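You operate a simulated robot arm through the tools that you are given. There is no shell and no other tool. Be economical: measure what you need, move in short steps, check, and stop when the job is done.

You are at the controls of a simulated robot arm. One attempt, no reset.

Task
Put things in order on the top of the far table. At the end: the green fat tube from the top of the far table is on the silver tray; the yellow pad stands where the silver nozzle stood; the silver nozzle from the top of the far table stands where the white jar stood; the white jar from the top of the far table is in the silver basket; whatever was shut is shut again. Leave all else as you found it, and nothing knocked over.
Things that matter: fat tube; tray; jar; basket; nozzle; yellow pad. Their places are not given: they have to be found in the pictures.

The check looks at the end state, three seconds after you hand in, the way a careful person would. Anything else that was tipped, shoved, dropped, spilled or broken makes it a failure.

Robot
A 7-joint arm with a two-finger parallel gripper, fixed in place. Base frame: the origin is at the foot of the arm, x ahead of it, y to its left, z up; the work surface is at about z = 0. Lengths are in m, angles in degrees, forces in N, time in s.
With the tool pointing down near the work surface it reaches from about 0.22 to 0.58 m from the base axis. Its first joint turns from -66.0 to 66.0 degrees. Payload 2.5 kg.
Tool frame: the origin (TCP) lies between the finger pads and is the grasp point; the fingertips stand 0.023 m ahead of it; z points along the fingers, y is the line along which they close. The gripper opens to 0.094 m. The fingers are 0.038 m wide and 0.01 m thick; the gripper's body (0.054 by 0.096 m) begins 0.039 m behind the TCP.
Orientation is told as [roll, pitch, yaw] about the base's x, y, z axes, in that order, counted from this pose: with the fingers straight down and closing along the base's y, the tool's x points along the base's -x, its y along +y and its z along -z.

Tools
- The arm moves only by the tool arm_command. Its argument "commands" is a list of rows, each a list of 7 numbers: the closure in counts, from 0 (fully open) to 255 (shut), then the shift along the base's x, y, z in m, then the turn, a rotation vector about the base's x, y, z in degrees. In form: [[jaw, dx, dy, dz, wx, wy, wz], ...]. A call has 1 to 10 rows; each row shifts and turns the commanded pose from where the row before left it. A row lasts 0.2 s, in which the tool goes at most 0.05 m and 8.6 degrees; a call with a longer step from one row to the next is refused whole, and so is a gripper value outside its range. A pose out of reach is approached as far as the arm can. The call stops where the force on the tool passes 40 N (or 10 N more than at its start, if that is more) or the arm is blocked; 0.2 s more then pass. Each finger travels about 0.108 m/s and halts on what it meets, pressing with about 23 N; the grip force reading is that of the motor and also rises with nothing between the fingers. The clock runs only during rows and for 0.2 s after the last one: add rows that do not move to give the fingers time. The reply holds the time, the measured pose of the TCP, the force on the tool along the base axes, the opening and the grip force, in the units named above and with some noise.
- Cameras (640 x 400 px; columns grow to the right, rows downward): "scene" is fixed at [0.1197, -0.4129, 0.5303]; the picture's right is [0.78, -0.62, 0.00], its down [-0.43, -0.54, -0.73] and it looks along [0.45, 0.57, -0.69] (base axes); focal length 214 px, centre (320, 200). "wrist" rides on the gripper at [-0.039, 0, -0.044] in the tool frame; the picture's right is [0.00, -1.00, 0.00], its down [0.97, 0.00, -0.24] and it looks along [0.24, 0.00, 0.97] (tool axes); focal length 218 px, centre (320, 200).
- camera(camera): a new picture of that camera. It takes no simulated time.
- measure_at(camera, pixels): for up to 12 pixels [column, row] of the newest picture of that camera ("zoom" is the newest enlarged one), the place [x, y, z] in the base frame of the surface seen there, good to about 0.003 m. It takes no simulated time.
- enlarge(camera, box): a new picture of the part [left, top, right, bottom] of that camera's present view, enlarged. It takes no simulated time.
- sign_off(): hands the job in; it is judged then, once.

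Keep the steps short. Do not move on a guess: measure, check each grasp and each placing, and mend mistakes. In all there are 80 turns and 54 pictures (those below and enlarged ones count). Leave the gripper open and the arm clear of the work at the hand-in unless told otherwise, and finish with a single line.

The tools are called after "Request:" as a command line: name --pt "numbers of a row" for each row, then --argument value for the rest, lists and objects as JSON in quotes. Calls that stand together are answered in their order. arm_command: Moves the arm, as the interface text tells. Its arguments: {"type":"object","properties":{"commands":{"type":"array"}},"required":["commands"]} The other tools are called the same way: camera (camera) takes a picture; measure_at (camera, pixels) gives the place of the surface under pixels of a picture; enlarge (camera, box) takes an enlarged picture of a part of a camera's view; sign_off () hands the job in.

At the start:

```text
time: 0.0
eef_pos: [0.457, -0.0477, 0.3067]
tcp_rot: [0.0, -0.1, 0.1]
ft_force: [-0.6, 0.1, 0.2]
gripper_width: 0.094
grip_force: 0.2
```

scene: 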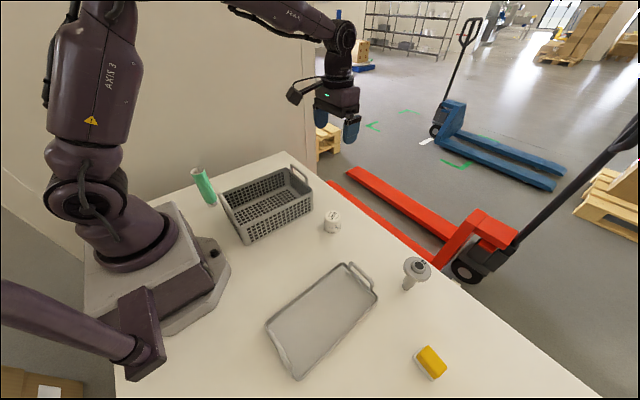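
wrist: 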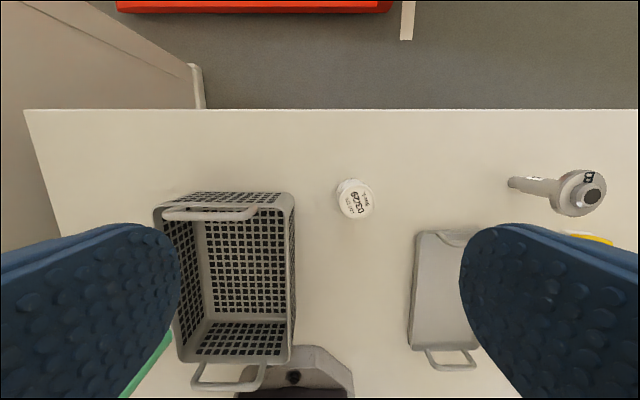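

I see the green tube (203,187), the basket (267,205), the jar (332,222), the nozzle (415,272), the tray (322,318) and the yellow pad (430,362). I'll measure points on each and zoom in for detail.

Request:
measure_at --camera "scene" --pixels '[[197, 171], [205, 187], [212, 203], [333, 214], [332, 228], [418, 264], [408, 287], [430, 355], [432, 370], [322, 318], [265, 205], [250, 240]]'

Request:
enlarge --camera "scene" --box '[180, 150, 350, 256]'

Request:
enlarge --camera "scene" --box '[250, 240, 480, 390]'

```text
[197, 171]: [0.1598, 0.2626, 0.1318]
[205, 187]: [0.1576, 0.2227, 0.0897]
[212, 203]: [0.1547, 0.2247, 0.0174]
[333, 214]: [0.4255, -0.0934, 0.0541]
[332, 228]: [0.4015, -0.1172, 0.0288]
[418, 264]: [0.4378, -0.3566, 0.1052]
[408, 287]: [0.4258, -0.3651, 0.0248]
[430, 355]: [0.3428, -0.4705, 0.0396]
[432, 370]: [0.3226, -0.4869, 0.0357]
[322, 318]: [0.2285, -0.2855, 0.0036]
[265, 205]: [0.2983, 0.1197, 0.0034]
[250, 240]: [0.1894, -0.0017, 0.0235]
```

```text
3.76 times, centred on (265, 203) of scene
```

zoom: 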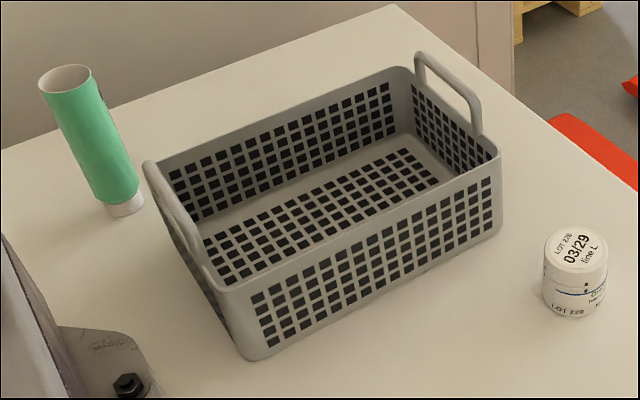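

```text
2.67 times, centred on (365, 315) of scene
```

zoom: 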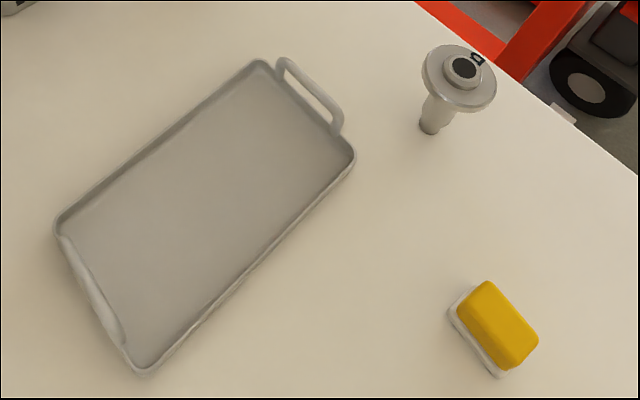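

I'll measure the nozzle and pad outlines in the current zoom.

Request:
measure_at --camera "zoom" --pixels '[[427, 75], [492, 95], [468, 47], [458, 106], [463, 69], [436, 108], [428, 131], [487, 284], [536, 340], [506, 364], [458, 312], [497, 375]]'

Request:
enlarge --camera "scene" --box '[380, 240, 460, 390]'

Request:
enlarge --camera "scene" --box '[180, 150, 350, 256]'

Request:
measure_at --camera "zoom" --pixels '[[45, 85], [92, 70], [105, 125], [62, 145], [123, 160], [125, 205], [548, 255], [604, 260], [576, 232], [575, 250], [575, 312], [250, 355]]'

Request:
measure_at --camera "zoom" --pixels '[[228, 288], [496, 158], [412, 72], [150, 165], [165, 175], [450, 62], [180, 215], [320, 225], [420, 160], [230, 250], [300, 190], [390, 185]]'

```text
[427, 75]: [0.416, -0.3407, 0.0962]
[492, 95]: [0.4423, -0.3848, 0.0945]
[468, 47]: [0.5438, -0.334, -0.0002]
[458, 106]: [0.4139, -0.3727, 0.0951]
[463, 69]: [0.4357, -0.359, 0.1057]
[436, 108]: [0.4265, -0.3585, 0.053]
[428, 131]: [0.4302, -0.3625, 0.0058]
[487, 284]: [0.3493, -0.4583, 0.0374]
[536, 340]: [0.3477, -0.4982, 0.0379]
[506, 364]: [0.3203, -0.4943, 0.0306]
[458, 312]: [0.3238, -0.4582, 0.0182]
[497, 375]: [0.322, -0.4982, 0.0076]
```

```text
2.67 times, centred on (420, 315) of scene
```

zoom: 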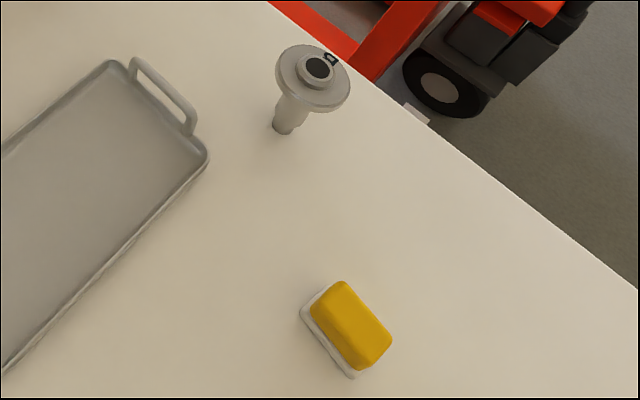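

```text
3.76 times, centred on (265, 203) of scene
```

zoom: 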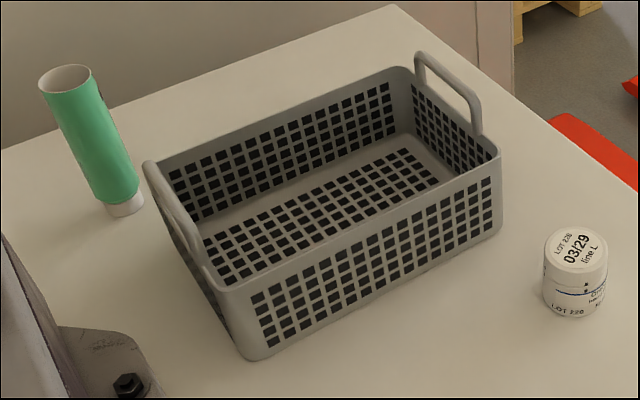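

```text
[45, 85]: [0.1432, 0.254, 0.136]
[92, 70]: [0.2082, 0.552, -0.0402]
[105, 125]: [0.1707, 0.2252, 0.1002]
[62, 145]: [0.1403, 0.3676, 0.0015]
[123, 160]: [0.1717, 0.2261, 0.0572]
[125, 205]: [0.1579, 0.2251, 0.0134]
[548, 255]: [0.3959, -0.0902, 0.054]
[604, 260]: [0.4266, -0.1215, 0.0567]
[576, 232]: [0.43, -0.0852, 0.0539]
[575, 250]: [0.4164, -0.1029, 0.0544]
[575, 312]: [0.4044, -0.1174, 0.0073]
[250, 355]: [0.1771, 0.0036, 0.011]
```

```text
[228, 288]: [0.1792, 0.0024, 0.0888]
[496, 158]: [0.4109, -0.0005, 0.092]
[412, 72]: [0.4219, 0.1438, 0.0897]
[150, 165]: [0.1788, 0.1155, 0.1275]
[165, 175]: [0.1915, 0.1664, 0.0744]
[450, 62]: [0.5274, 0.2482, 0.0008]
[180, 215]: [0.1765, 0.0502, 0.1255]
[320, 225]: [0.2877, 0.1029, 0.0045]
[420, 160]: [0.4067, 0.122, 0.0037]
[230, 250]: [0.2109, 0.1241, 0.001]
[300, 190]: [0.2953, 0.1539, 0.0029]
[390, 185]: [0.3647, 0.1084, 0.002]
```

The basket spans x 0.175–0.415, y 0–0.15, with its rim at 0.09. The jar is at about (0.414,-0.104) and its top is at 0.055. I'll move above the jar and look with the wrist camera.

Request:
arm_command --pt "0 -0.014 -0.019 -0.035 0 0 0" --pt "0 -0.014 -0.019 -0.036 0 0 0" --pt "0 -0.015 -0.018 -0.036 0 0 0" --pt "0 0 0 0 0 0 0"

Request:
camera --camera "wrist"

```text
time: 1.0
eef_pos: [0.4114, -0.102, 0.1966]
tcp_rot: [0.1, 0.0, 0.1]
ft_force: [0.3, -0.3, -0.6]
gripper_width: 0.0942
grip_force: 0.0
```

```text
47 pictures are left
```

wrist: 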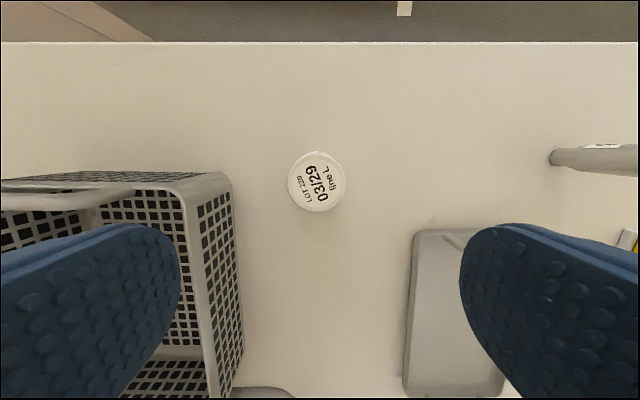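

The jar lid is centred at about (317,182) in the wrist view. I'll measure its edges, the basket edges and the tray.

Request:
measure_at --camera "wrist" --pixels '[[291, 182], [343, 184], [316, 155], [317, 209], [317, 182], [225, 185], [238, 340], [420, 235], [408, 380], [497, 385], [460, 320], [450, 150]]'

```text
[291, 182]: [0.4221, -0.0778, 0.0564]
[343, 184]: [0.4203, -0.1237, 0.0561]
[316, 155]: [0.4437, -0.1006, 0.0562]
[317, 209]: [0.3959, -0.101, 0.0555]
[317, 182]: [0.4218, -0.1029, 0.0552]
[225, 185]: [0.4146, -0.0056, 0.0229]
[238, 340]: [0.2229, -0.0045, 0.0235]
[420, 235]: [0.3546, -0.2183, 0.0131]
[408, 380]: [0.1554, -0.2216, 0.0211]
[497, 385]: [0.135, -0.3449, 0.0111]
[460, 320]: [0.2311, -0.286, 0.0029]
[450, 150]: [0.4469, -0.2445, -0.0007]
```

The jar centre is (0.420,-0.101) and it is 0.048 wide. I'm descending around it with the gripper open.

Request:
arm_command --pt "0 0.008 0.001 -0.04 0 0 0" --pt "0 0 0 -0.04 0 0 0" --pt "0 0 0 -0.04 0 0 0" --pt "0 0 0 -0.033 0 0 0" --pt "0 0 0 0 0 0 0"

Request:
camera --camera "wrist"

```text
time: 2.2
eef_pos: [0.4207, -0.1021, 0.0479]
tcp_rot: [0.0, 0.1, -0.1]
ft_force: [-0.5, 0.6, -0.7]
gripper_width: 0.0941
grip_force: 0.1
```

```text
46 pictures are left
```

wrist: 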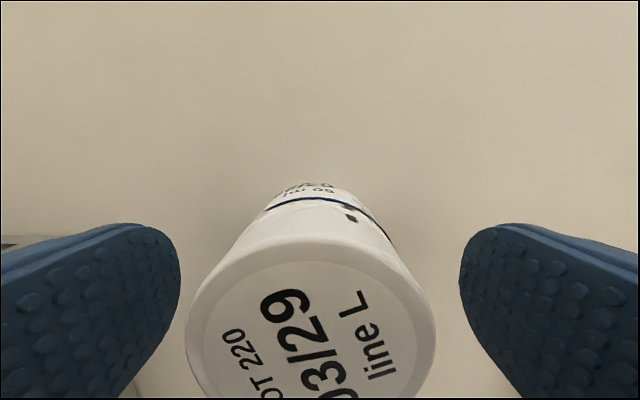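

The jar is centred between the fingers. I'm lowering 6 mm and closing.

Request:
arm_command --pt "0 0 0 -0.006 0 0 0" --pt "255 0 0 0 0 0 0" --pt "255 0 0 0 0 0 0" --pt "255 0 0 0 0 0 0"

```text
time: 3.2
eef_pos: [0.4203, -0.1029, 0.0413]
tcp_rot: [0.1, 0.0, 0.0]
ft_force: [0.6, 0.0, 0.3]
gripper_width: 0.0513
grip_force: 23.1
```

The jar is gripped at 0.051 m. I'm lifting it and carrying it over the basket centre.

Request:
arm_command --pt "255 0 0 0.03 0 0 0" --pt "255 0 0 0.04 0 0 0" --pt "255 0 0 0.045 0 0 0" --pt "255 0 0 0.045 0 0 0" --pt "255 -0.026 0.035 0 0 0 0" --pt "255 -0.026 0.035 0 0 0 0" --pt "255 -0.026 0.035 0 0 0 0" --pt "255 -0.026 0.035 0 0 0 0" --pt "255 -0.026 0.035 0 0 0 0" --pt "255 0 0 0 0 0 0"

Request:
camera --camera "scene"

```text
time: 5.4
eef_pos: [0.2931, 0.0722, 0.2009]
tcp_rot: [0.0, 0.0, -0.1]
ft_force: [0.0, 0.5, -0.2]
gripper_width: 0.0512
grip_force: 23.0
```

```text
45 pictures are left
```

scene: 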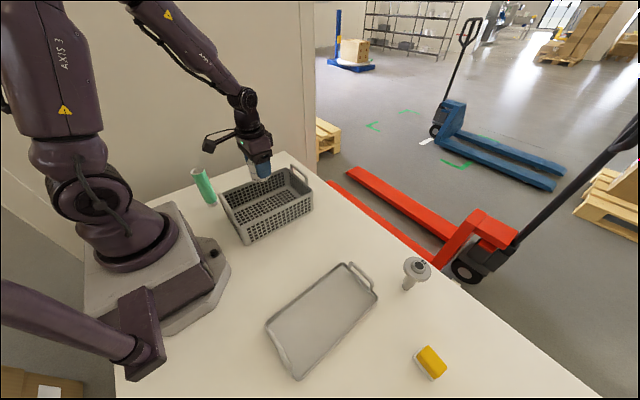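

The jar is over the basket. I'm descending to about 4 mm above the floor contact height (TCP 0.045).

Request:
arm_command --pt "255 0 0 -0.04 0 0 0" --pt "255 0 0 -0.04 0 0 0" --pt "255 0 0 -0.04 0 0 0" --pt "255 0 0 -0.03 0 0 0" --pt "255 0 0 -0.003 0 0 0" --pt "255 0 0 0 0 0 0"

Request:
camera --camera "wrist"

```text
time: 6.5
eef_pos: [0.2924, 0.0744, 0.0509]
tcp_rot: [-0.1, 0.5, 0.0]
ft_force: [4.8, -0.1, 11.1]
gripper_width: 0.0513
grip_force: 23.3
stopped in row 5: the force on the tool passed its limit (the readings are from after the stop); the commanded pose is now the measured one
```

```text
44 pictures are left
```

wrist: 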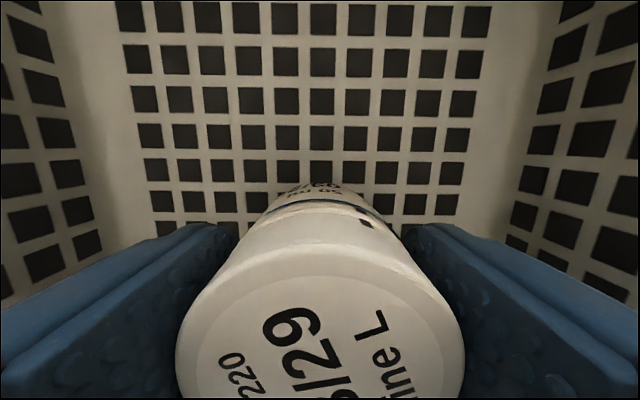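

The tool met about 11 N at TCP 0.051, so the jar is probably on the basket floor. I'll measure the floor strips to confirm.

Request:
measure_at --camera "wrist" --pixels '[[260, 178], [225, 208], [300, 178], [196, 190], [430, 206], [440, 185], [300, 60], [320, 260], [320, 390], [335, 188]]'

Request:
enlarge --camera "scene" --box '[180, 120, 350, 256]'

```text
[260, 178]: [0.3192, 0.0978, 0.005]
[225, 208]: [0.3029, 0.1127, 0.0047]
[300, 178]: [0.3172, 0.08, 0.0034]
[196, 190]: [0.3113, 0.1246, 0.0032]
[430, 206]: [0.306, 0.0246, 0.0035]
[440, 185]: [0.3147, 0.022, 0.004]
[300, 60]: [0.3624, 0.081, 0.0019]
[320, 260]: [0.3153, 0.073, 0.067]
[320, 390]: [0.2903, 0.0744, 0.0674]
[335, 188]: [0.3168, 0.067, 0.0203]
```

```text
2.94 times, centred on (265, 188) of scene
```

zoom: 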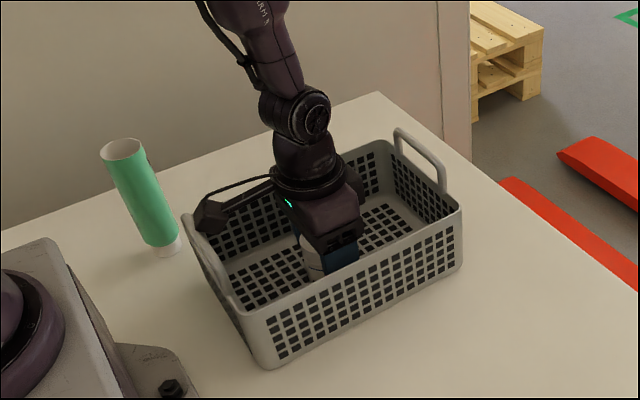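

The jar lid is at 0.067, so the jar is still about 7 mm above the floor. The black side box on the wrist, at zoom (210,215), seems to be touching the left handle. I'll measure it.

Request:
measure_at --camera "zoom" --pixels '[[210, 215], [213, 229], [225, 215], [198, 220], [190, 228], [215, 270], [270, 180], [340, 220], [195, 245], [262, 318], [457, 205], [240, 305]]'

Request:
arm_command --pt "255 0 0 0.03 0 0 0" --pt "255 0 0 0.03 0 0 0" --pt "255 0 0 0 0 0 0"

Request:
enlarge --camera "scene" --box '[180, 120, 350, 256]'

```text
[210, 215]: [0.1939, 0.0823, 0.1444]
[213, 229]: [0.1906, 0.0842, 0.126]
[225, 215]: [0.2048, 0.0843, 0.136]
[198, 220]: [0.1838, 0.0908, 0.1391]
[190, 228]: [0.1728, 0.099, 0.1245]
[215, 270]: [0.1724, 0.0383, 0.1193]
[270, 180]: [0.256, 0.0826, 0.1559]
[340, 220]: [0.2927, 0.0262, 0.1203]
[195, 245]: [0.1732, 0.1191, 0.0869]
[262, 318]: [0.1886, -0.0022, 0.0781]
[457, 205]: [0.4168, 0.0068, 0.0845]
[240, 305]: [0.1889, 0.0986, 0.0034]
```

```text
time: 7.3
eef_pos: [0.2915, 0.0733, 0.1116]
tcp_rot: [-0.1, 0.5, 0.0]
ft_force: [-0.7, -0.5, -1.1]
gripper_width: 0.0512
grip_force: 23.4
```

```text
2.94 times, centred on (265, 188) of scene
```

zoom: 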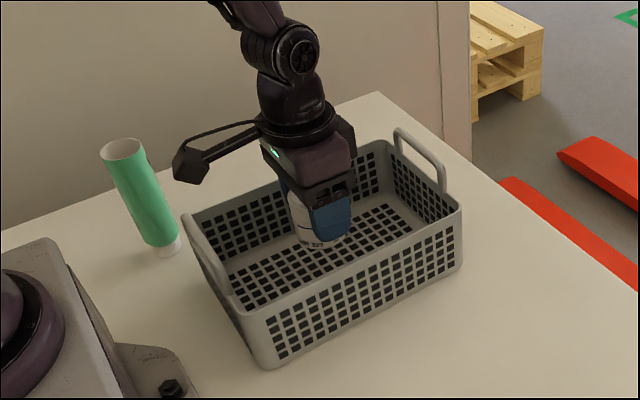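

The box hangs about 0.11 m to the −x side of the TCP, with its bottom 0.07 above the TCP. It was on the handle. I'll move 0.04 in +x, level the 0.5° pitch and descend.

Request:
arm_command --pt "255 0.02 0 0 0 -0.5 0" --pt "255 0.02 0 0 0 0 0" --pt "255 0 0 -0.03 0 0 0" --pt "255 0 0 -0.025 0 0 0" --pt "255 0 0 -0.006 0 0 0" --pt "255 0 0 -0.002 0 0 0" --pt "255 0 0 0 0 0 0"

Request:
camera --camera "wrist"

Request:
measure_at --camera "wrist" --pixels '[[320, 390], [300, 380], [260, 178]]'

```text
time: 8.9
eef_pos: [0.3328, 0.0717, 0.048]
tcp_rot: [-0.1, 0.1, 0.0]
ft_force: [-0.5, -1.0, -1.4]
gripper_width: 0.0514
grip_force: 23.5
```

```text
41 pictures are left
```

wrist: 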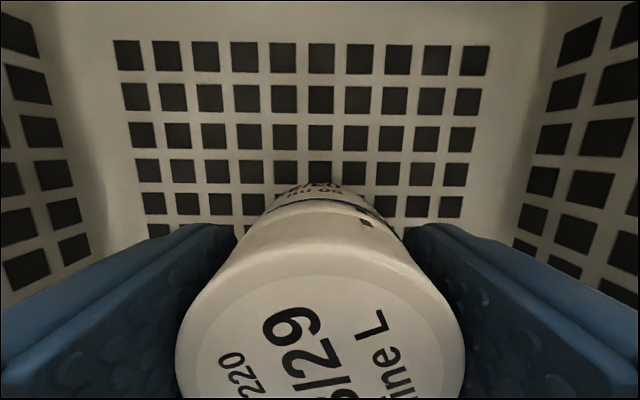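

```text
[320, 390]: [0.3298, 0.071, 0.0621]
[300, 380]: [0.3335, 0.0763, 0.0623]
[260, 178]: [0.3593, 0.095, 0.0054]
```

The lid reads 0.062, so the jar bottom is about 2 mm above the floor. I'm lowering in 1 mm steps.

Request:
arm_command --pt "255 0 0 -0.001 0 0 0" --pt "255 0 0 -0.001 0 0 0" --pt "255 0 0 0 0 0 0"

```text
time: 9.7
eef_pos: [0.3326, 0.0723, 0.0455]
tcp_rot: [-0.1, 0.0, 0.0]
ft_force: [0.3, 0.3, -1.2]
gripper_width: 0.0513
grip_force: 23.5
```

Request:
arm_command --pt "255 0 0 -0.001 0 0 0" --pt "255 0 0 -0.001 0 0 0" --pt "255 0 0 0 0 0 0"

```text
time: 10.5
eef_pos: [0.3322, 0.0737, 0.0449]
tcp_rot: [-0.2, 0.0, 0.0]
ft_force: [-2.7, -5.3, 17.1]
gripper_width: 0.0514
grip_force: 22.6
```

Contact shows at 17 N, so the jar is on the floor. I'm easing 1 mm, opening slightly and lifting straight out.

Request:
arm_command --pt "255 0 0 0.001 0 0 0" --pt "70 0 0 0 0 0 0" --pt "70 0 0 0 0 0 0" --pt "70 0 0 0.02 0 0 0" --pt "70 0 0 0.04 0 0 0" --pt "70 0 0 0.045 0 0 0" --pt "70 0 0 0.045 0 0 0" --pt "0 0 0 0.03 0 0 0" --pt "0 0 0 0 0 0 0"

Request:
camera --camera "wrist"

```text
time: 12.5
eef_pos: [0.3311, 0.0744, 0.2251]
tcp_rot: [-0.1, 0.0, 0.0]
ft_force: [0.3, 0.1, 0.0]
gripper_width: 0.094
grip_force: 0.1
```

```text
40 pictures are left
```

wrist: 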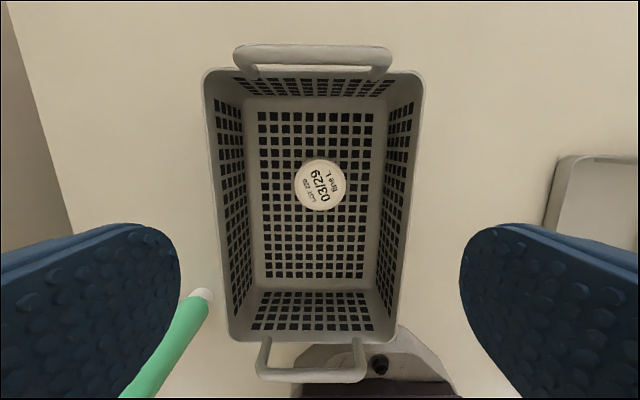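

The jar stands upright in the basket. Next I'll move at height to above the nozzle (0.43,-0.36).

Request:
arm_command --pt "0 0.0095 -0.0434 0 0 0 0" --pt "0 0.0095 -0.0434 0 0 0 0" --pt "0 0.0095 -0.0434 0 0 0 0" --pt "0 0.0095 -0.0434 0 0 0 0" --pt "0 0.0095 -0.0434 0 0 0 0" --pt "0 0.0095 -0.0434 0 0 0 0" --pt "0 0.0095 -0.0434 0 0 0 0" --pt "0 0.0095 -0.0434 0 0 0 0" --pt "0 0.0095 -0.0434 0 0 0 0" --pt "0 0.0095 -0.0434 0 0 0 0"

Request:
camera --camera "wrist"

Request:
camera --camera "scene"

```text
time: 14.7
eef_pos: [0.4264, -0.3606, 0.2248]
tcp_rot: [-0.2, 0.1, 0.0]
ft_force: [-0.2, -0.6, 1.1]
gripper_width: 0.0941
grip_force: 0.1
```

```text
39 pictures are left
```

wrist: 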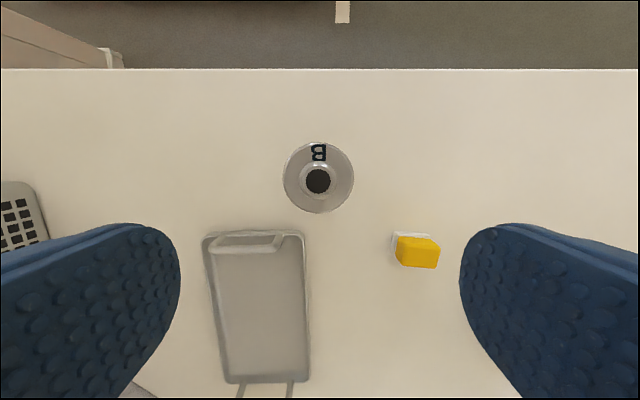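

```text
38 pictures are left
```

scene: 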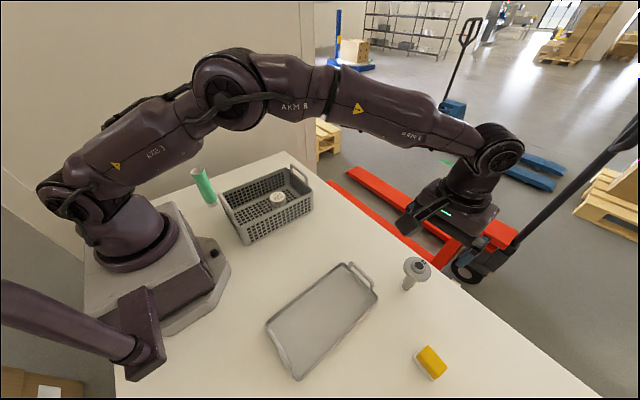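

The nozzle flange is centred at (318,178). The pad is at (417,250), with its white layer at (412,238). I'll measure both, plus the tray corners.

Request:
measure_at --camera "wrist" --pixels '[[287, 178], [350, 178], [318, 147], [318, 209], [397, 238], [439, 248], [437, 268], [403, 264], [393, 250], [430, 234], [215, 250], [304, 250]]'

Request:
measure_at --camera "wrist" --pixels '[[207, 237], [300, 236], [225, 378], [310, 378], [250, 240], [270, 310], [260, 392], [318, 165], [318, 194], [417, 252], [278, 237], [240, 385]]'

Request:
enlarge --camera "wrist" --box '[260, 130, 460, 280]'

Request:
enlarge --camera "scene" --box '[390, 240, 450, 300]'

```text
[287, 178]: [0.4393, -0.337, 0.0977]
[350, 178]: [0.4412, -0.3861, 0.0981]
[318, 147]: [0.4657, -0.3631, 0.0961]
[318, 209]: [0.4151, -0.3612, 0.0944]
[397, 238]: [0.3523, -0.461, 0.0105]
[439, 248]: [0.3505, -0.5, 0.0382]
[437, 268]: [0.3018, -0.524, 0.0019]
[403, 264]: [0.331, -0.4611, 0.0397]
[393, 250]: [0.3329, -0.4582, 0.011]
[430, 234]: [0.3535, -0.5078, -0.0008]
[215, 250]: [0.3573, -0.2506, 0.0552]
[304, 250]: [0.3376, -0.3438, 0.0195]
```

```text
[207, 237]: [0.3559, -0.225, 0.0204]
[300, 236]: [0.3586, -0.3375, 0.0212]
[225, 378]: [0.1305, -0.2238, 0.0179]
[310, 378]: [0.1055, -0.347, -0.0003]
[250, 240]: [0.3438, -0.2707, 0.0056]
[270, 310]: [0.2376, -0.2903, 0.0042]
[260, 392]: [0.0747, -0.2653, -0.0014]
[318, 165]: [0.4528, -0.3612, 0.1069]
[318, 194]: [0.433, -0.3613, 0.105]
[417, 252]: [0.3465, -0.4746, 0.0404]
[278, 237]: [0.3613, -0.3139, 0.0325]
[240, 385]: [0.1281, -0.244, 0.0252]
```

```text
2.67 times, centred on (360, 205) of wrist
```

zoom: 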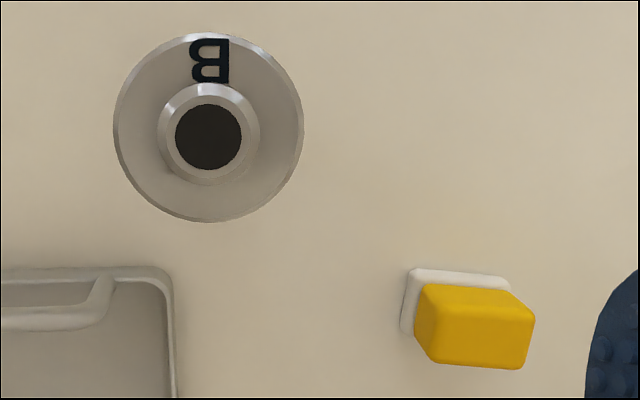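

```text
6.67 times, centred on (420, 270) of scene
```

zoom: 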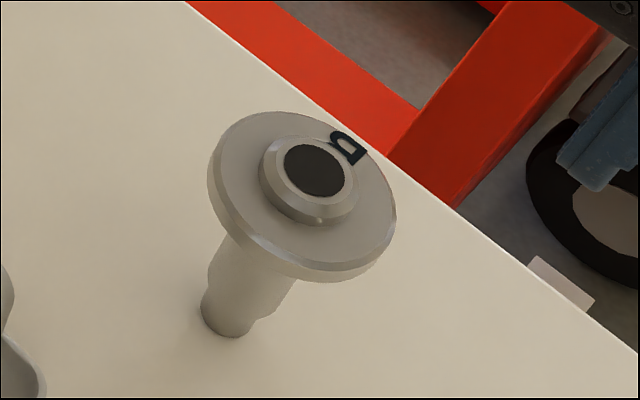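

The nozzle centre is (0.440,-0.3615) and the flange is 0.05 wide at z≈0.09–0.098. I'm descending with open fingers to TCP 0.093.

Request:
arm_command --pt "0 0.014 -0.001 -0.02 0 0 0" --pt "0 0 0 -0.04 0 0 0" --pt "0 0 0 -0.04 0 0 0" --pt "0 0 0 -0.032 0 0 0" --pt "0 0 0 0 0 0 0"

Request:
camera --camera "wrist"

Request:
enlarge --camera "scene" --box '[360, 200, 480, 300]'

```text
time: 15.9
eef_pos: [0.4404, -0.3603, 0.0945]
tcp_rot: [-0.2, 0.0, 0.1]
ft_force: [1.3, -0.1, -0.3]
gripper_width: 0.0939
grip_force: 0.0
```

```text
35 pictures are left
```

wrist: 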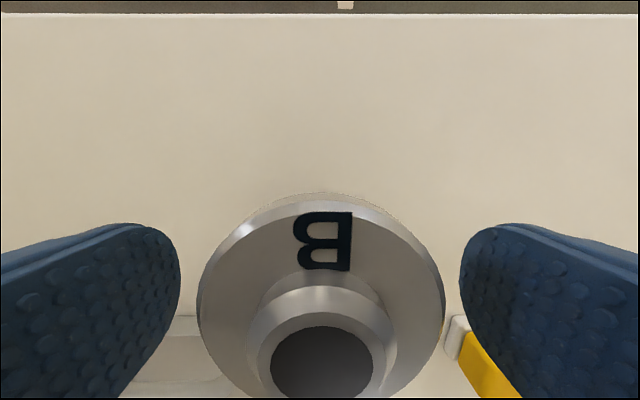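

```text
4.00 times, centred on (420, 250) of scene
```

zoom: 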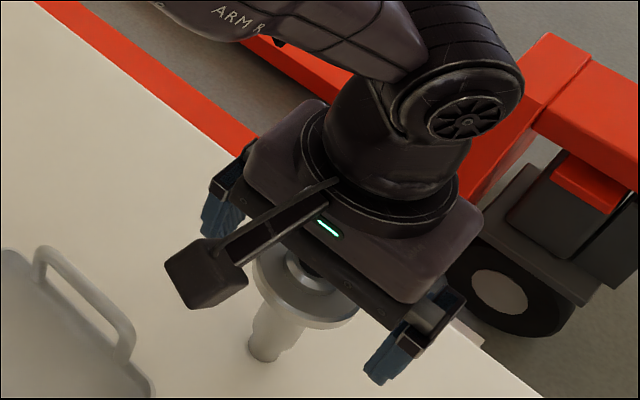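

The flange is centred (197–445 px). I'm lowering 3 mm and closing in stages.

Request:
arm_command --pt "0 0 0 -0.003 0 0 0" --pt "90 0 0 0 0 0 0" --pt "105 0 0 0 0 0 0" --pt "120 0 0 0 0 0 0" --pt "255 0 0 0 0 0 0" --pt "255 0 0 0 0 0 0"

Request:
camera --camera "wrist"

```text
time: 17.3
eef_pos: [0.4407, -0.3599, 0.0908]
tcp_rot: [-0.1, 0.0, 0.0]
ft_force: [0.9, 0.6, 0.7]
gripper_width: 0.0573
grip_force: 23.2
```

```text
33 pictures are left
```

wrist: 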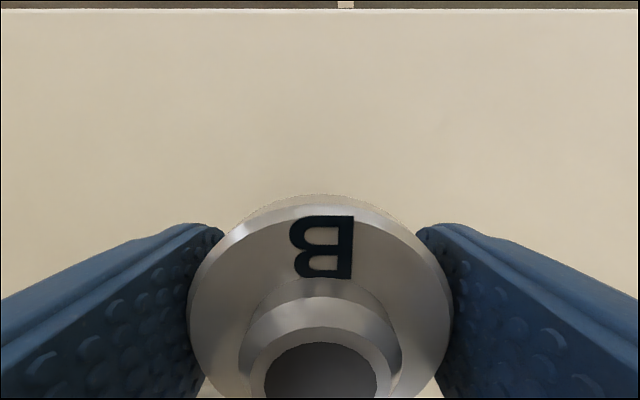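

The nozzle is gripped at 0.057 m. I'm lifting 0.08 and carrying it to the jar's old spot (0.420,-0.101).

Request:
arm_command --pt "255 0 0 0.02 0 0 0" --pt "255 0 0 0.03 0 0 0" --pt "255 0 0 0.03 0 0 0" --pt "255 -0.0034 0.043 0 0 0 0" --pt "255 -0.0034 0.043 0 0 0 0" --pt "255 -0.0034 0.043 0 0 0 0" --pt "255 -0.0034 0.043 0 0 0 0" --pt "255 -0.0034 0.043 0 0 0 0" --pt "255 -0.0035 0.044 0 0 0 0" --pt "255 0 0 0 0 0 0"

Request:
enlarge --camera "scene" --box '[240, 100, 440, 250]'

```text
time: 19.5
eef_pos: [0.4204, -0.104, 0.1697]
tcp_rot: [-0.1, 0.0, -0.1]
ft_force: [0.6, 0.6, -2.8]
gripper_width: 0.0569
grip_force: 23.0
```

```text
2.67 times, centred on (340, 175) of scene
```

zoom: 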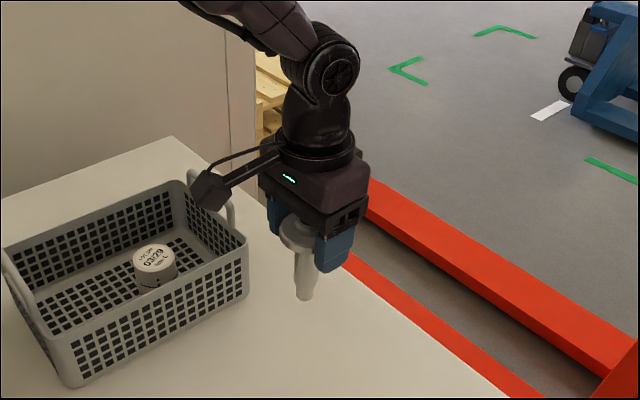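

The nozzle hangs vertical. I'm lowering to about 2–3 mm above the table.

Request:
arm_command --pt "255 0 0.002 -0.03 0 0 0" --pt "255 0 0 -0.03 0 0 0" --pt "255 0 0 -0.015 0 0 0" --pt "255 0 0 -0.001 0 0 0" --pt "255 0 0 -0.001 0 0 0" --pt "255 0 0 0 0 0 0"

```text
time: 20.9
eef_pos: [0.4198, -0.1, 0.0935]
tcp_rot: [-0.1, 0.0, 0.0]
ft_force: [0.1, 1.2, -1.8]
gripper_width: 0.0569
grip_force: 23.3
```

Request:
arm_command --pt "255 0 0 -0.001 0 0 0" --pt "255 0 0 -0.001 0 0 0" --pt "255 0 0 0 0 0 0"

```text
time: 21.7
eef_pos: [0.4202, -0.0998, 0.0917]
tcp_rot: [-0.1, 0.0, -0.1]
ft_force: [0.1, 0.2, -2.4]
gripper_width: 0.0569
grip_force: 23.3
```

Request:
arm_command --pt "255 0 0 -0.001 0 0 0" --pt "255 0 0 0 0 0 0"

```text
time: 22.3
eef_pos: [0.4201, -0.0986, 0.0897]
tcp_rot: [-0.3, 0.0, 0.0]
ft_force: [-4.0, -0.8, 14.2]
gripper_width: 0.0573
grip_force: 22.9
```

The nozzle touched down at 14 N. I'm relieving the load, checking, then opening.

Request:
arm_command --pt "255 0 0 0.0007 0 0 0" --pt "255 0 0 0 0 0 0"

Request:
enlarge --camera "scene" --box '[280, 150, 400, 250]'

```text
time: 22.9
eef_pos: [0.4208, -0.1008, 0.0898]
tcp_rot: [0.0, 0.0, 0.1]
ft_force: [-1.4, 0.4, 7.0]
gripper_width: 0.0571
grip_force: 22.7
```

```text
4.00 times, centred on (340, 200) of scene
```

zoom: 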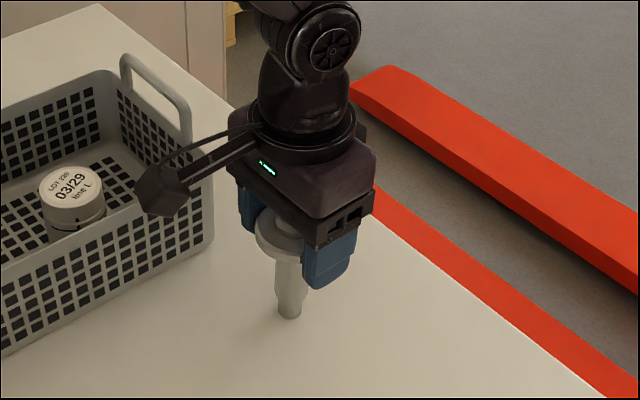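

It stands straight. I'm opening fully, waiting, then rising straight up.

Request:
arm_command --pt "100 0 0 0 0 0 0" --pt "85 0 0 0 0 0 0" --pt "0 0 0 0 0 0 0" --pt "0 0 0 0 0 0 0" --pt "0 0 0 0.02 0 0 0" --pt "0 0 0 0.04 0 0 0" --pt "0 0 0 0.045 0 0 0" --pt "0 0 0 0.03 0 0 0"

Request:
camera --camera "wrist"

```text
time: 24.7
eef_pos: [0.4178, -0.1016, 0.2277]
tcp_rot: [0.0, 0.2, 0.0]
ft_force: [-0.4, 0.0, -0.3]
gripper_width: 0.094
grip_force: 0.0
```

```text
30 pictures are left
```

wrist: 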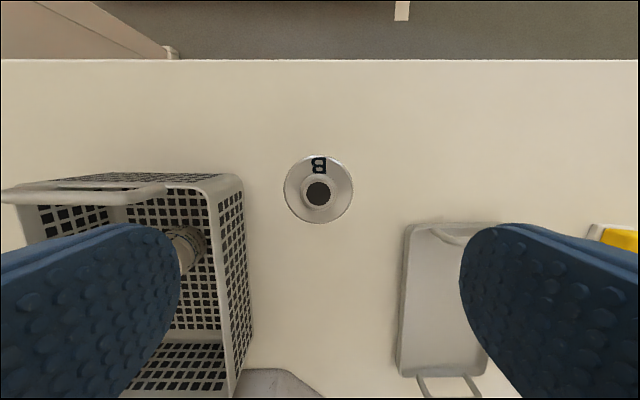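

The nozzle stands upright on the jar's spot. Next I'll go above the pad (0.337,-0.478).

Request:
arm_command --pt "0 -0.009 -0.0418 0 0 0 0" --pt "0 -0.009 -0.0418 0 0 0 0" --pt "0 -0.009 -0.0418 0 0 0 0" --pt "0 -0.009 -0.0418 0 0 0 0" --pt "0 -0.009 -0.0418 0 0 0 0" --pt "0 -0.009 -0.0418 0 0 0 0" --pt "0 -0.009 -0.0418 0 0 0 0" --pt "0 -0.009 -0.0418 0 0 0 0" --pt "0 -0.009 -0.0418 0 0 0 0" --pt "0 0 0 0 0 0 0"

Request:
camera --camera "wrist"

```text
time: 26.9
eef_pos: [0.3366, -0.4782, 0.2236]
tcp_rot: [-0.1, 0.1, -0.1]
ft_force: [-0.8, -0.1, -0.3]
gripper_width: 0.094
grip_force: 0.0
```

```text
29 pictures are left
```

wrist: 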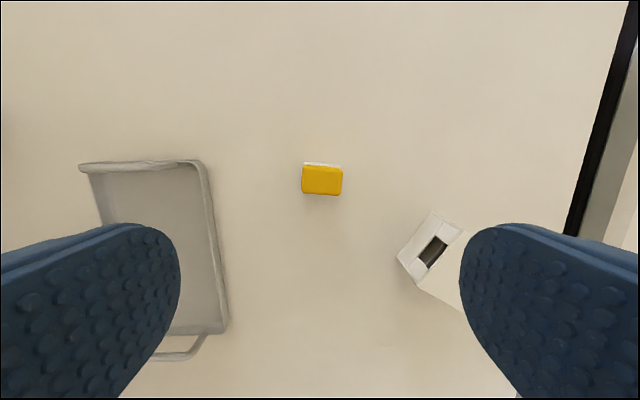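

A white object has come into view at (432,252). I'll zoom in and measure it and the pad.

Request:
measure_at --camera "wrist" --pixels '[[303, 180], [341, 180], [322, 168], [322, 193], [322, 164], [322, 180], [430, 215], [400, 258], [430, 250], [458, 232], [440, 285], [520, 360]]'

Request:
enlarge --camera "wrist" --box '[280, 140, 480, 300]'

```text
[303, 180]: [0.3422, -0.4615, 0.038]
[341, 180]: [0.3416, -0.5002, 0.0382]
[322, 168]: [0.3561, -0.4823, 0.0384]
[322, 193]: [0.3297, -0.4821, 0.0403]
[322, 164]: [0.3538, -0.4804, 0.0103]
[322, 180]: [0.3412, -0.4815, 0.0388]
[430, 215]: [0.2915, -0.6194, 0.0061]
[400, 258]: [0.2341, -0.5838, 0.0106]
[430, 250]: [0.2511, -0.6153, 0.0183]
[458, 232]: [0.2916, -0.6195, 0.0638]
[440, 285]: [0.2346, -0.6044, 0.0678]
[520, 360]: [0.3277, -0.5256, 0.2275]
```

```text
2.50 times, centred on (380, 220) of wrist
```

zoom: 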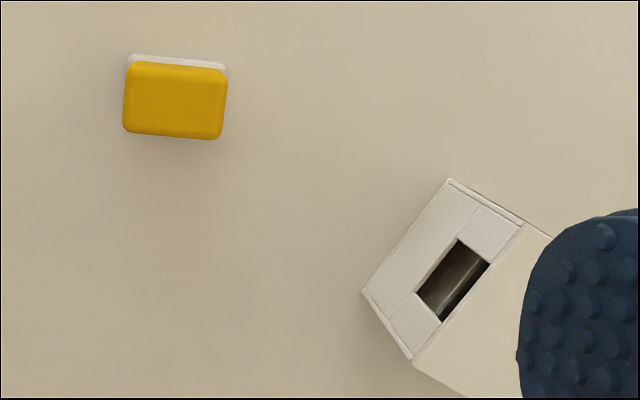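

The white box at (0.25,-0.61) is not part of the job and I'll stay clear of it. The pad centre is (0.341,-0.481), its top is at 0.04, and its lower white layer reaches about 0.01. I'm descending to grip the yellow body.

Request:
arm_command --pt "0 0.004 -0.003 -0.045 0 0 0" --pt "0 0 0 -0.045 0 0 0" --pt "0 0 0 -0.045 0 0 0" --pt "0 0 0 -0.035 0 0 0" --pt "0 0 0 0 0 0 0"

Request:
camera --camera "wrist"

```text
time: 28.1
eef_pos: [0.3427, -0.4805, 0.0546]
tcp_rot: [-0.2, 0.0, 0.0]
ft_force: [-0.4, -0.1, 0.4]
gripper_width: 0.094
grip_force: 0.1
```

```text
27 pictures are left
```

wrist: 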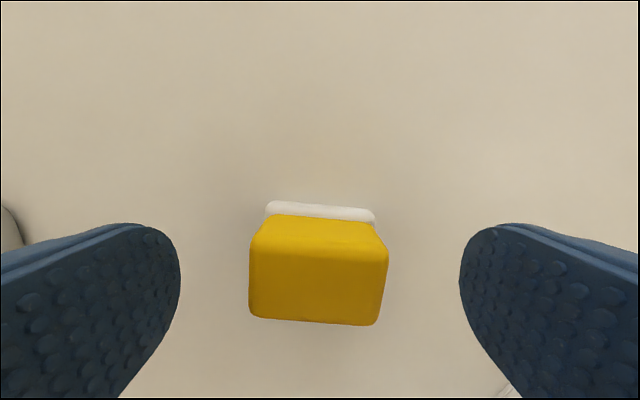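

The pad is centred and yawed about −3°. I'm matching the yaw, lowering to TCP 0.036 and closing.

Request:
arm_command --pt "0 -0.001 0 -0.01 0 0 -3" --pt "0 0 0 -0.009 0 0 0" --pt "0 0 0 0 0 0 0" --pt "110 0 0 0 0 0 0" --pt "255 0 0 0 0 0 0" --pt "255 0 0 0 0 0 0" --pt "255 0 0 0 0 0 0"

Request:
camera --camera "wrist"

```text
time: 29.7
eef_pos: [0.3424, -0.4794, 0.0364]
tcp_rot: [0.0, 0.0, -3.0]
ft_force: [-0.3, 0.1, 0.4]
gripper_width: 0.0434
grip_force: 22.4
```

```text
26 pictures are left
```

wrist: 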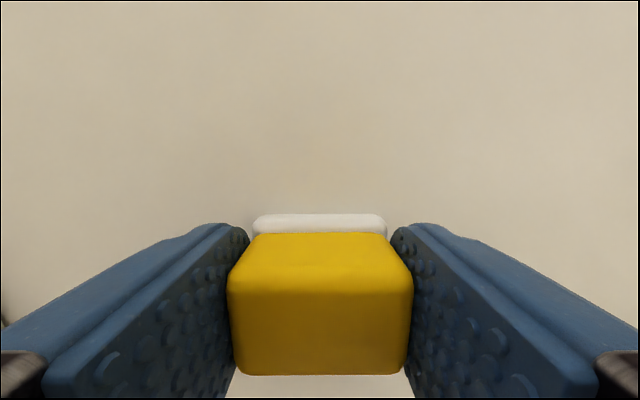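

The pad is gripped at 0.043 m. I'm lifting 0.10 and checking that it comes whole.

Request:
arm_command --pt "255 0 0 0.02 0 0 0" --pt "255 0 0 0.04 0 0 0" --pt "255 0 0 0.04 0 0 0" --pt "255 0 0 0 0 0 0"

Request:
enlarge --camera "scene" --box '[370, 240, 530, 390]'

```text
time: 30.7
eef_pos: [0.343, -0.4796, 0.1381]
tcp_rot: [0.0, 0.1, -3.0]
ft_force: [0.3, 0.1, -1.2]
gripper_width: 0.0431
grip_force: 22.9
```

```text
2.67 times, centred on (450, 315) of scene
```

zoom: 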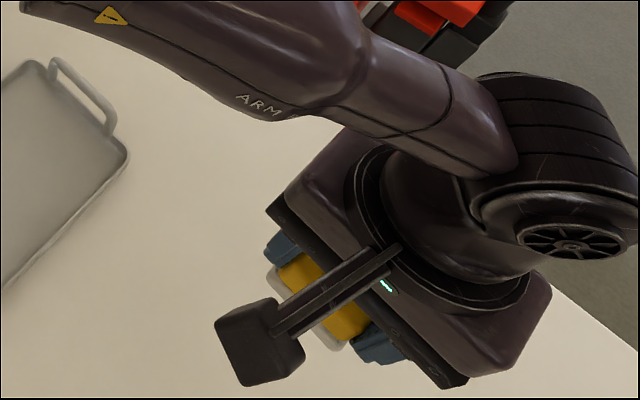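

The white layer is part of the pad and came with it. I'm carrying it to the nozzle's old spot (0.440,-0.3615) and lowering.

Request:
arm_command --pt "255 0.0244 0.0295 0 0 0 0" --pt "255 0.0244 0.0295 0 0 0 0" --pt "255 0.0244 0.0295 0 0 0 0" --pt "255 0.0242 0.0295 0 0 0 0" --pt "255 0 0 -0.04 0 0 0" --pt "255 0 0 -0.04 0 0 0" --pt "255 0 0 -0.016 0 0 0" --pt "255 0 0 0 0 0 0"

Request:
camera --camera "wrist"

```text
time: 32.5
eef_pos: [0.4407, -0.3605, 0.0418]
tcp_rot: [-0.1, 0.0, -3.0]
ft_force: [0.4, 0.5, -0.7]
gripper_width: 0.0435
grip_force: 23.1
```

```text
24 pictures are left
```

wrist: 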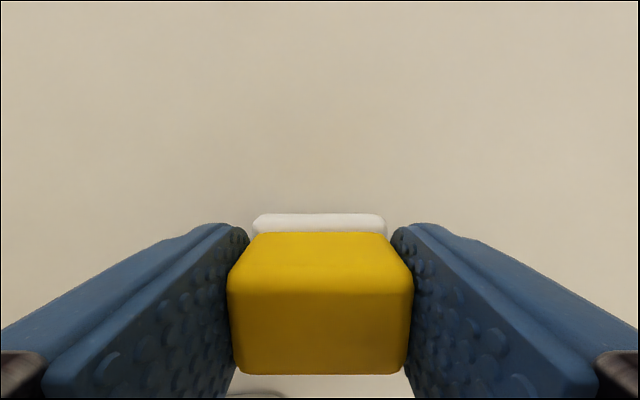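

I'm lowering the last few millimetres gently.

Request:
arm_command --pt "255 0 0 -0.002 0 0 0" --pt "255 0 0 -0.001 0 0 0" --pt "255 0 0 -0.001 0 0 0" --pt "255 0 0 0 0 0 0"

```text
time: 33.5
eef_pos: [0.4394, -0.3616, 0.0381]
tcp_rot: [-0.1, 0.0, -2.9]
ft_force: [0.4, -1.2, 0.0]
gripper_width: 0.0433
grip_force: 22.9
```

Request:
arm_command --pt "255 0 0 -0.001 0 0 0" --pt "255 0 0 -0.001 0 0 0" --pt "255 0 0 0 0 0 0"

```text
time: 34.3
eef_pos: [0.4395, -0.3609, 0.0357]
tcp_rot: [-0.2, 0.0, -3.0]
ft_force: [-9.0, 5.3, 14.3]
gripper_width: 0.0433
grip_force: 22.8
```

The pad touches the table (14 N). I'm releasing it and rising.

Request:
arm_command --pt "255 0 0 0.0005 0 0 0" --pt "90 0 0 0 0 0 0" --pt "0 0 0 0 0 0 0" --pt "0 0 0 0 0 0 0" --pt "0 0 0 0.02 0 0 0" --pt "0 0 0 0.045 0 0 0" --pt "0 0 0 0.045 0 0 3" --pt "0 0 0 0.045 0 0 0" --pt "0 0 0 0.045 0 0 0" --pt "0 0 0 0 0 0 0"

Request:
camera --camera "wrist"

Request:
measure_at --camera "wrist" --pixels '[[318, 185], [320, 180]]'

```text
time: 36.5
eef_pos: [0.4409, -0.3622, 0.2362]
tcp_rot: [0.0, 0.0, 0.0]
ft_force: [0.0, 0.1, -0.1]
gripper_width: 0.094
grip_force: 0.2
```

```text
23 pictures are left
```

wrist: 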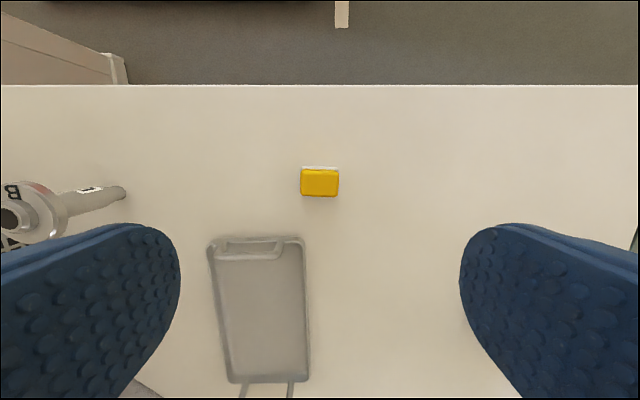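

```text
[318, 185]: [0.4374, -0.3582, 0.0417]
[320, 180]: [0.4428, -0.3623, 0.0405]
```

The pad is on the nozzle's spot at (0.44,-0.36). Next I'll travel at height towards the tube (0.16,0.24), in two calls.

Request:
arm_command --pt "0 -0.01725 0.0376 0.005 0 0 0" --pt "0 -0.01725 0.0376 0.005 0 0 0" --pt "0 -0.01725 0.0376 0.005 0 0 0" --pt "0 -0.01725 0.0376 0.005 0 0 0" --pt "0 -0.01725 0.0376 0 0 0 0" --pt "0 -0.01725 0.0376 0 0 0 0" --pt "0 -0.01725 0.0376 0 0 0 0" --pt "0 -0.01725 0.0376 0 0 0 0" --pt "0 -0.01725 0.0376 0 0 0 0" --pt "0 -0.01725 0.0376 0 0 0 0"

Request:
arm_command --pt "0 -0.01725 0.0376 0 0 0 0" --pt "0 -0.01725 0.0376 0 0 0 0" --pt "0 -0.01725 0.0376 0 0 0 0" --pt "0 -0.01725 0.0376 0 0 0 0" --pt "0 0 0 0 0 0 0"

Request:
camera --camera "wrist"

Request:
camera --camera "scene"

```text
time: 38.7
eef_pos: [0.2671, 0.014, 0.2562]
tcp_rot: [-0.1, 0.0, 0.0]
ft_force: [-0.3, 0.4, -0.7]
gripper_width: 0.094
grip_force: 0.1
```

```text
time: 39.9
eef_pos: [0.1987, 0.1649, 0.2554]
tcp_rot: [-0.1, 0.0, 0.0]
ft_force: [0.4, 0.3, 0.5]
gripper_width: 0.0941
grip_force: 0.0
```

```text
22 pictures are left
```

wrist: 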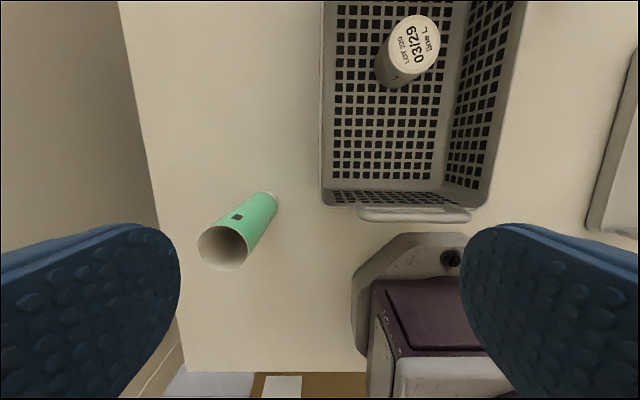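

```text
21 pictures are left
```

scene: 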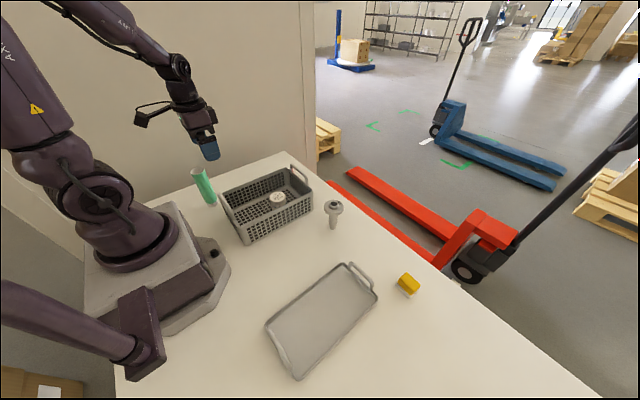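

I see the open tube top at (222,248) and its cap foot at (272,197). I'll measure the rim.

Request:
measure_at --camera "wrist" --pixels '[[200, 246], [246, 252], [225, 227], [222, 269], [222, 250], [245, 220], [262, 210], [273, 198], [268, 193], [240, 243], [205, 260], [300, 260]]'

Request:
enlarge --camera "wrist" --box '[180, 170, 320, 290]'

```text
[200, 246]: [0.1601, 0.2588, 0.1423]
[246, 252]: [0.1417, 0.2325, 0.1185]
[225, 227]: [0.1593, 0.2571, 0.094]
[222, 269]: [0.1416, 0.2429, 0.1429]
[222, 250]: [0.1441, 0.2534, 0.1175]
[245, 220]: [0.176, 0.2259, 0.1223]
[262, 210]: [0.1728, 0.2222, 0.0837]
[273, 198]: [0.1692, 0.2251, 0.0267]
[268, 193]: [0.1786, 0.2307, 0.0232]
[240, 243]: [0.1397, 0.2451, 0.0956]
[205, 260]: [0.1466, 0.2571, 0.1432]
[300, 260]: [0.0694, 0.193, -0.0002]
```

```text
3.33 times, centred on (250, 230) of wrist
```

zoom: 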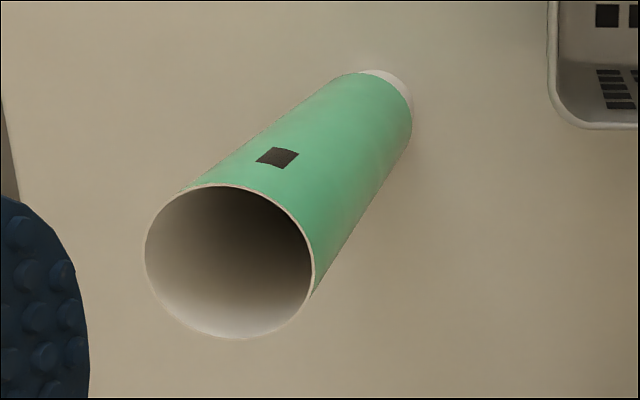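

The tube's centre is about (0.160,0.240), its radius about 0.02, and its top is at 0.143. I'm moving above it and down to tips just over the rim.

Request:
arm_command --pt "0 -0.0195 0.0375 0 0 0 0" --pt "0 -0.0195 0.0375 0 0 0 0" --pt "0 0 0 -0.04 0 0 0" --pt "0 0 0 -0.04 0 0 0" --pt "0 0 0 0 0 0 0"

Request:
camera --camera "wrist"

```text
time: 41.1
eef_pos: [0.158, 0.239, 0.1746]
tcp_rot: [0.0, 0.0, 0.0]
ft_force: [-0.5, -1.3, 0.8]
gripper_width: 0.0941
grip_force: 0.1
```

```text
19 pictures are left
```

wrist: 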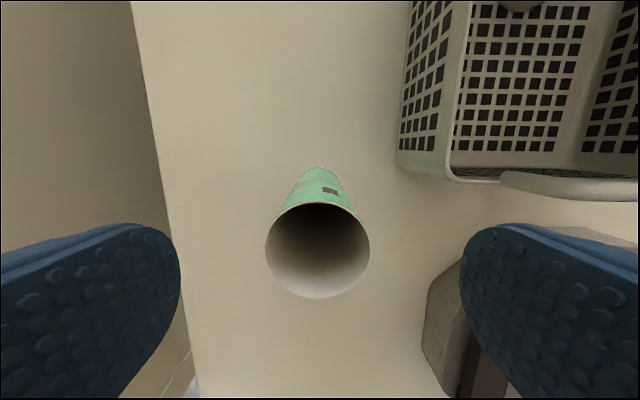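

The rim is centred between the fingers, at x≈0.159. I'm descending to TCP 0.11 and closing in stages.

Request:
arm_command --pt "0 0.001 0 -0.035 0 0 0" --pt "0 0 0 -0.03 0 0 0" --pt "0 0 0 0 0 0 0" --pt "100 0 0 0 0 0 0" --pt "130 0 0 0 0 0 0" --pt "150 0 0 0 0 0 0" --pt "255 0 0 0 0 0 0" --pt "255 0 0 0 0 0 0"

Request:
camera --camera "wrist"

```text
time: 42.9
eef_pos: [0.1597, 0.2387, 0.1113]
tcp_rot: [-0.1, -0.1, 0.1]
ft_force: [0.6, 0.3, 0.0]
gripper_width: 0.0385
grip_force: 22.7
```

```text
18 pictures are left
```

wrist: 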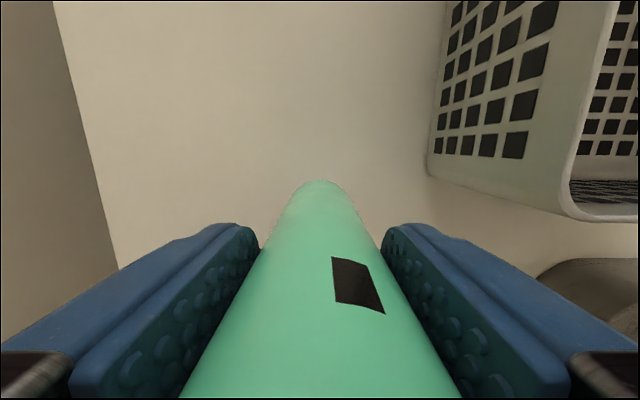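

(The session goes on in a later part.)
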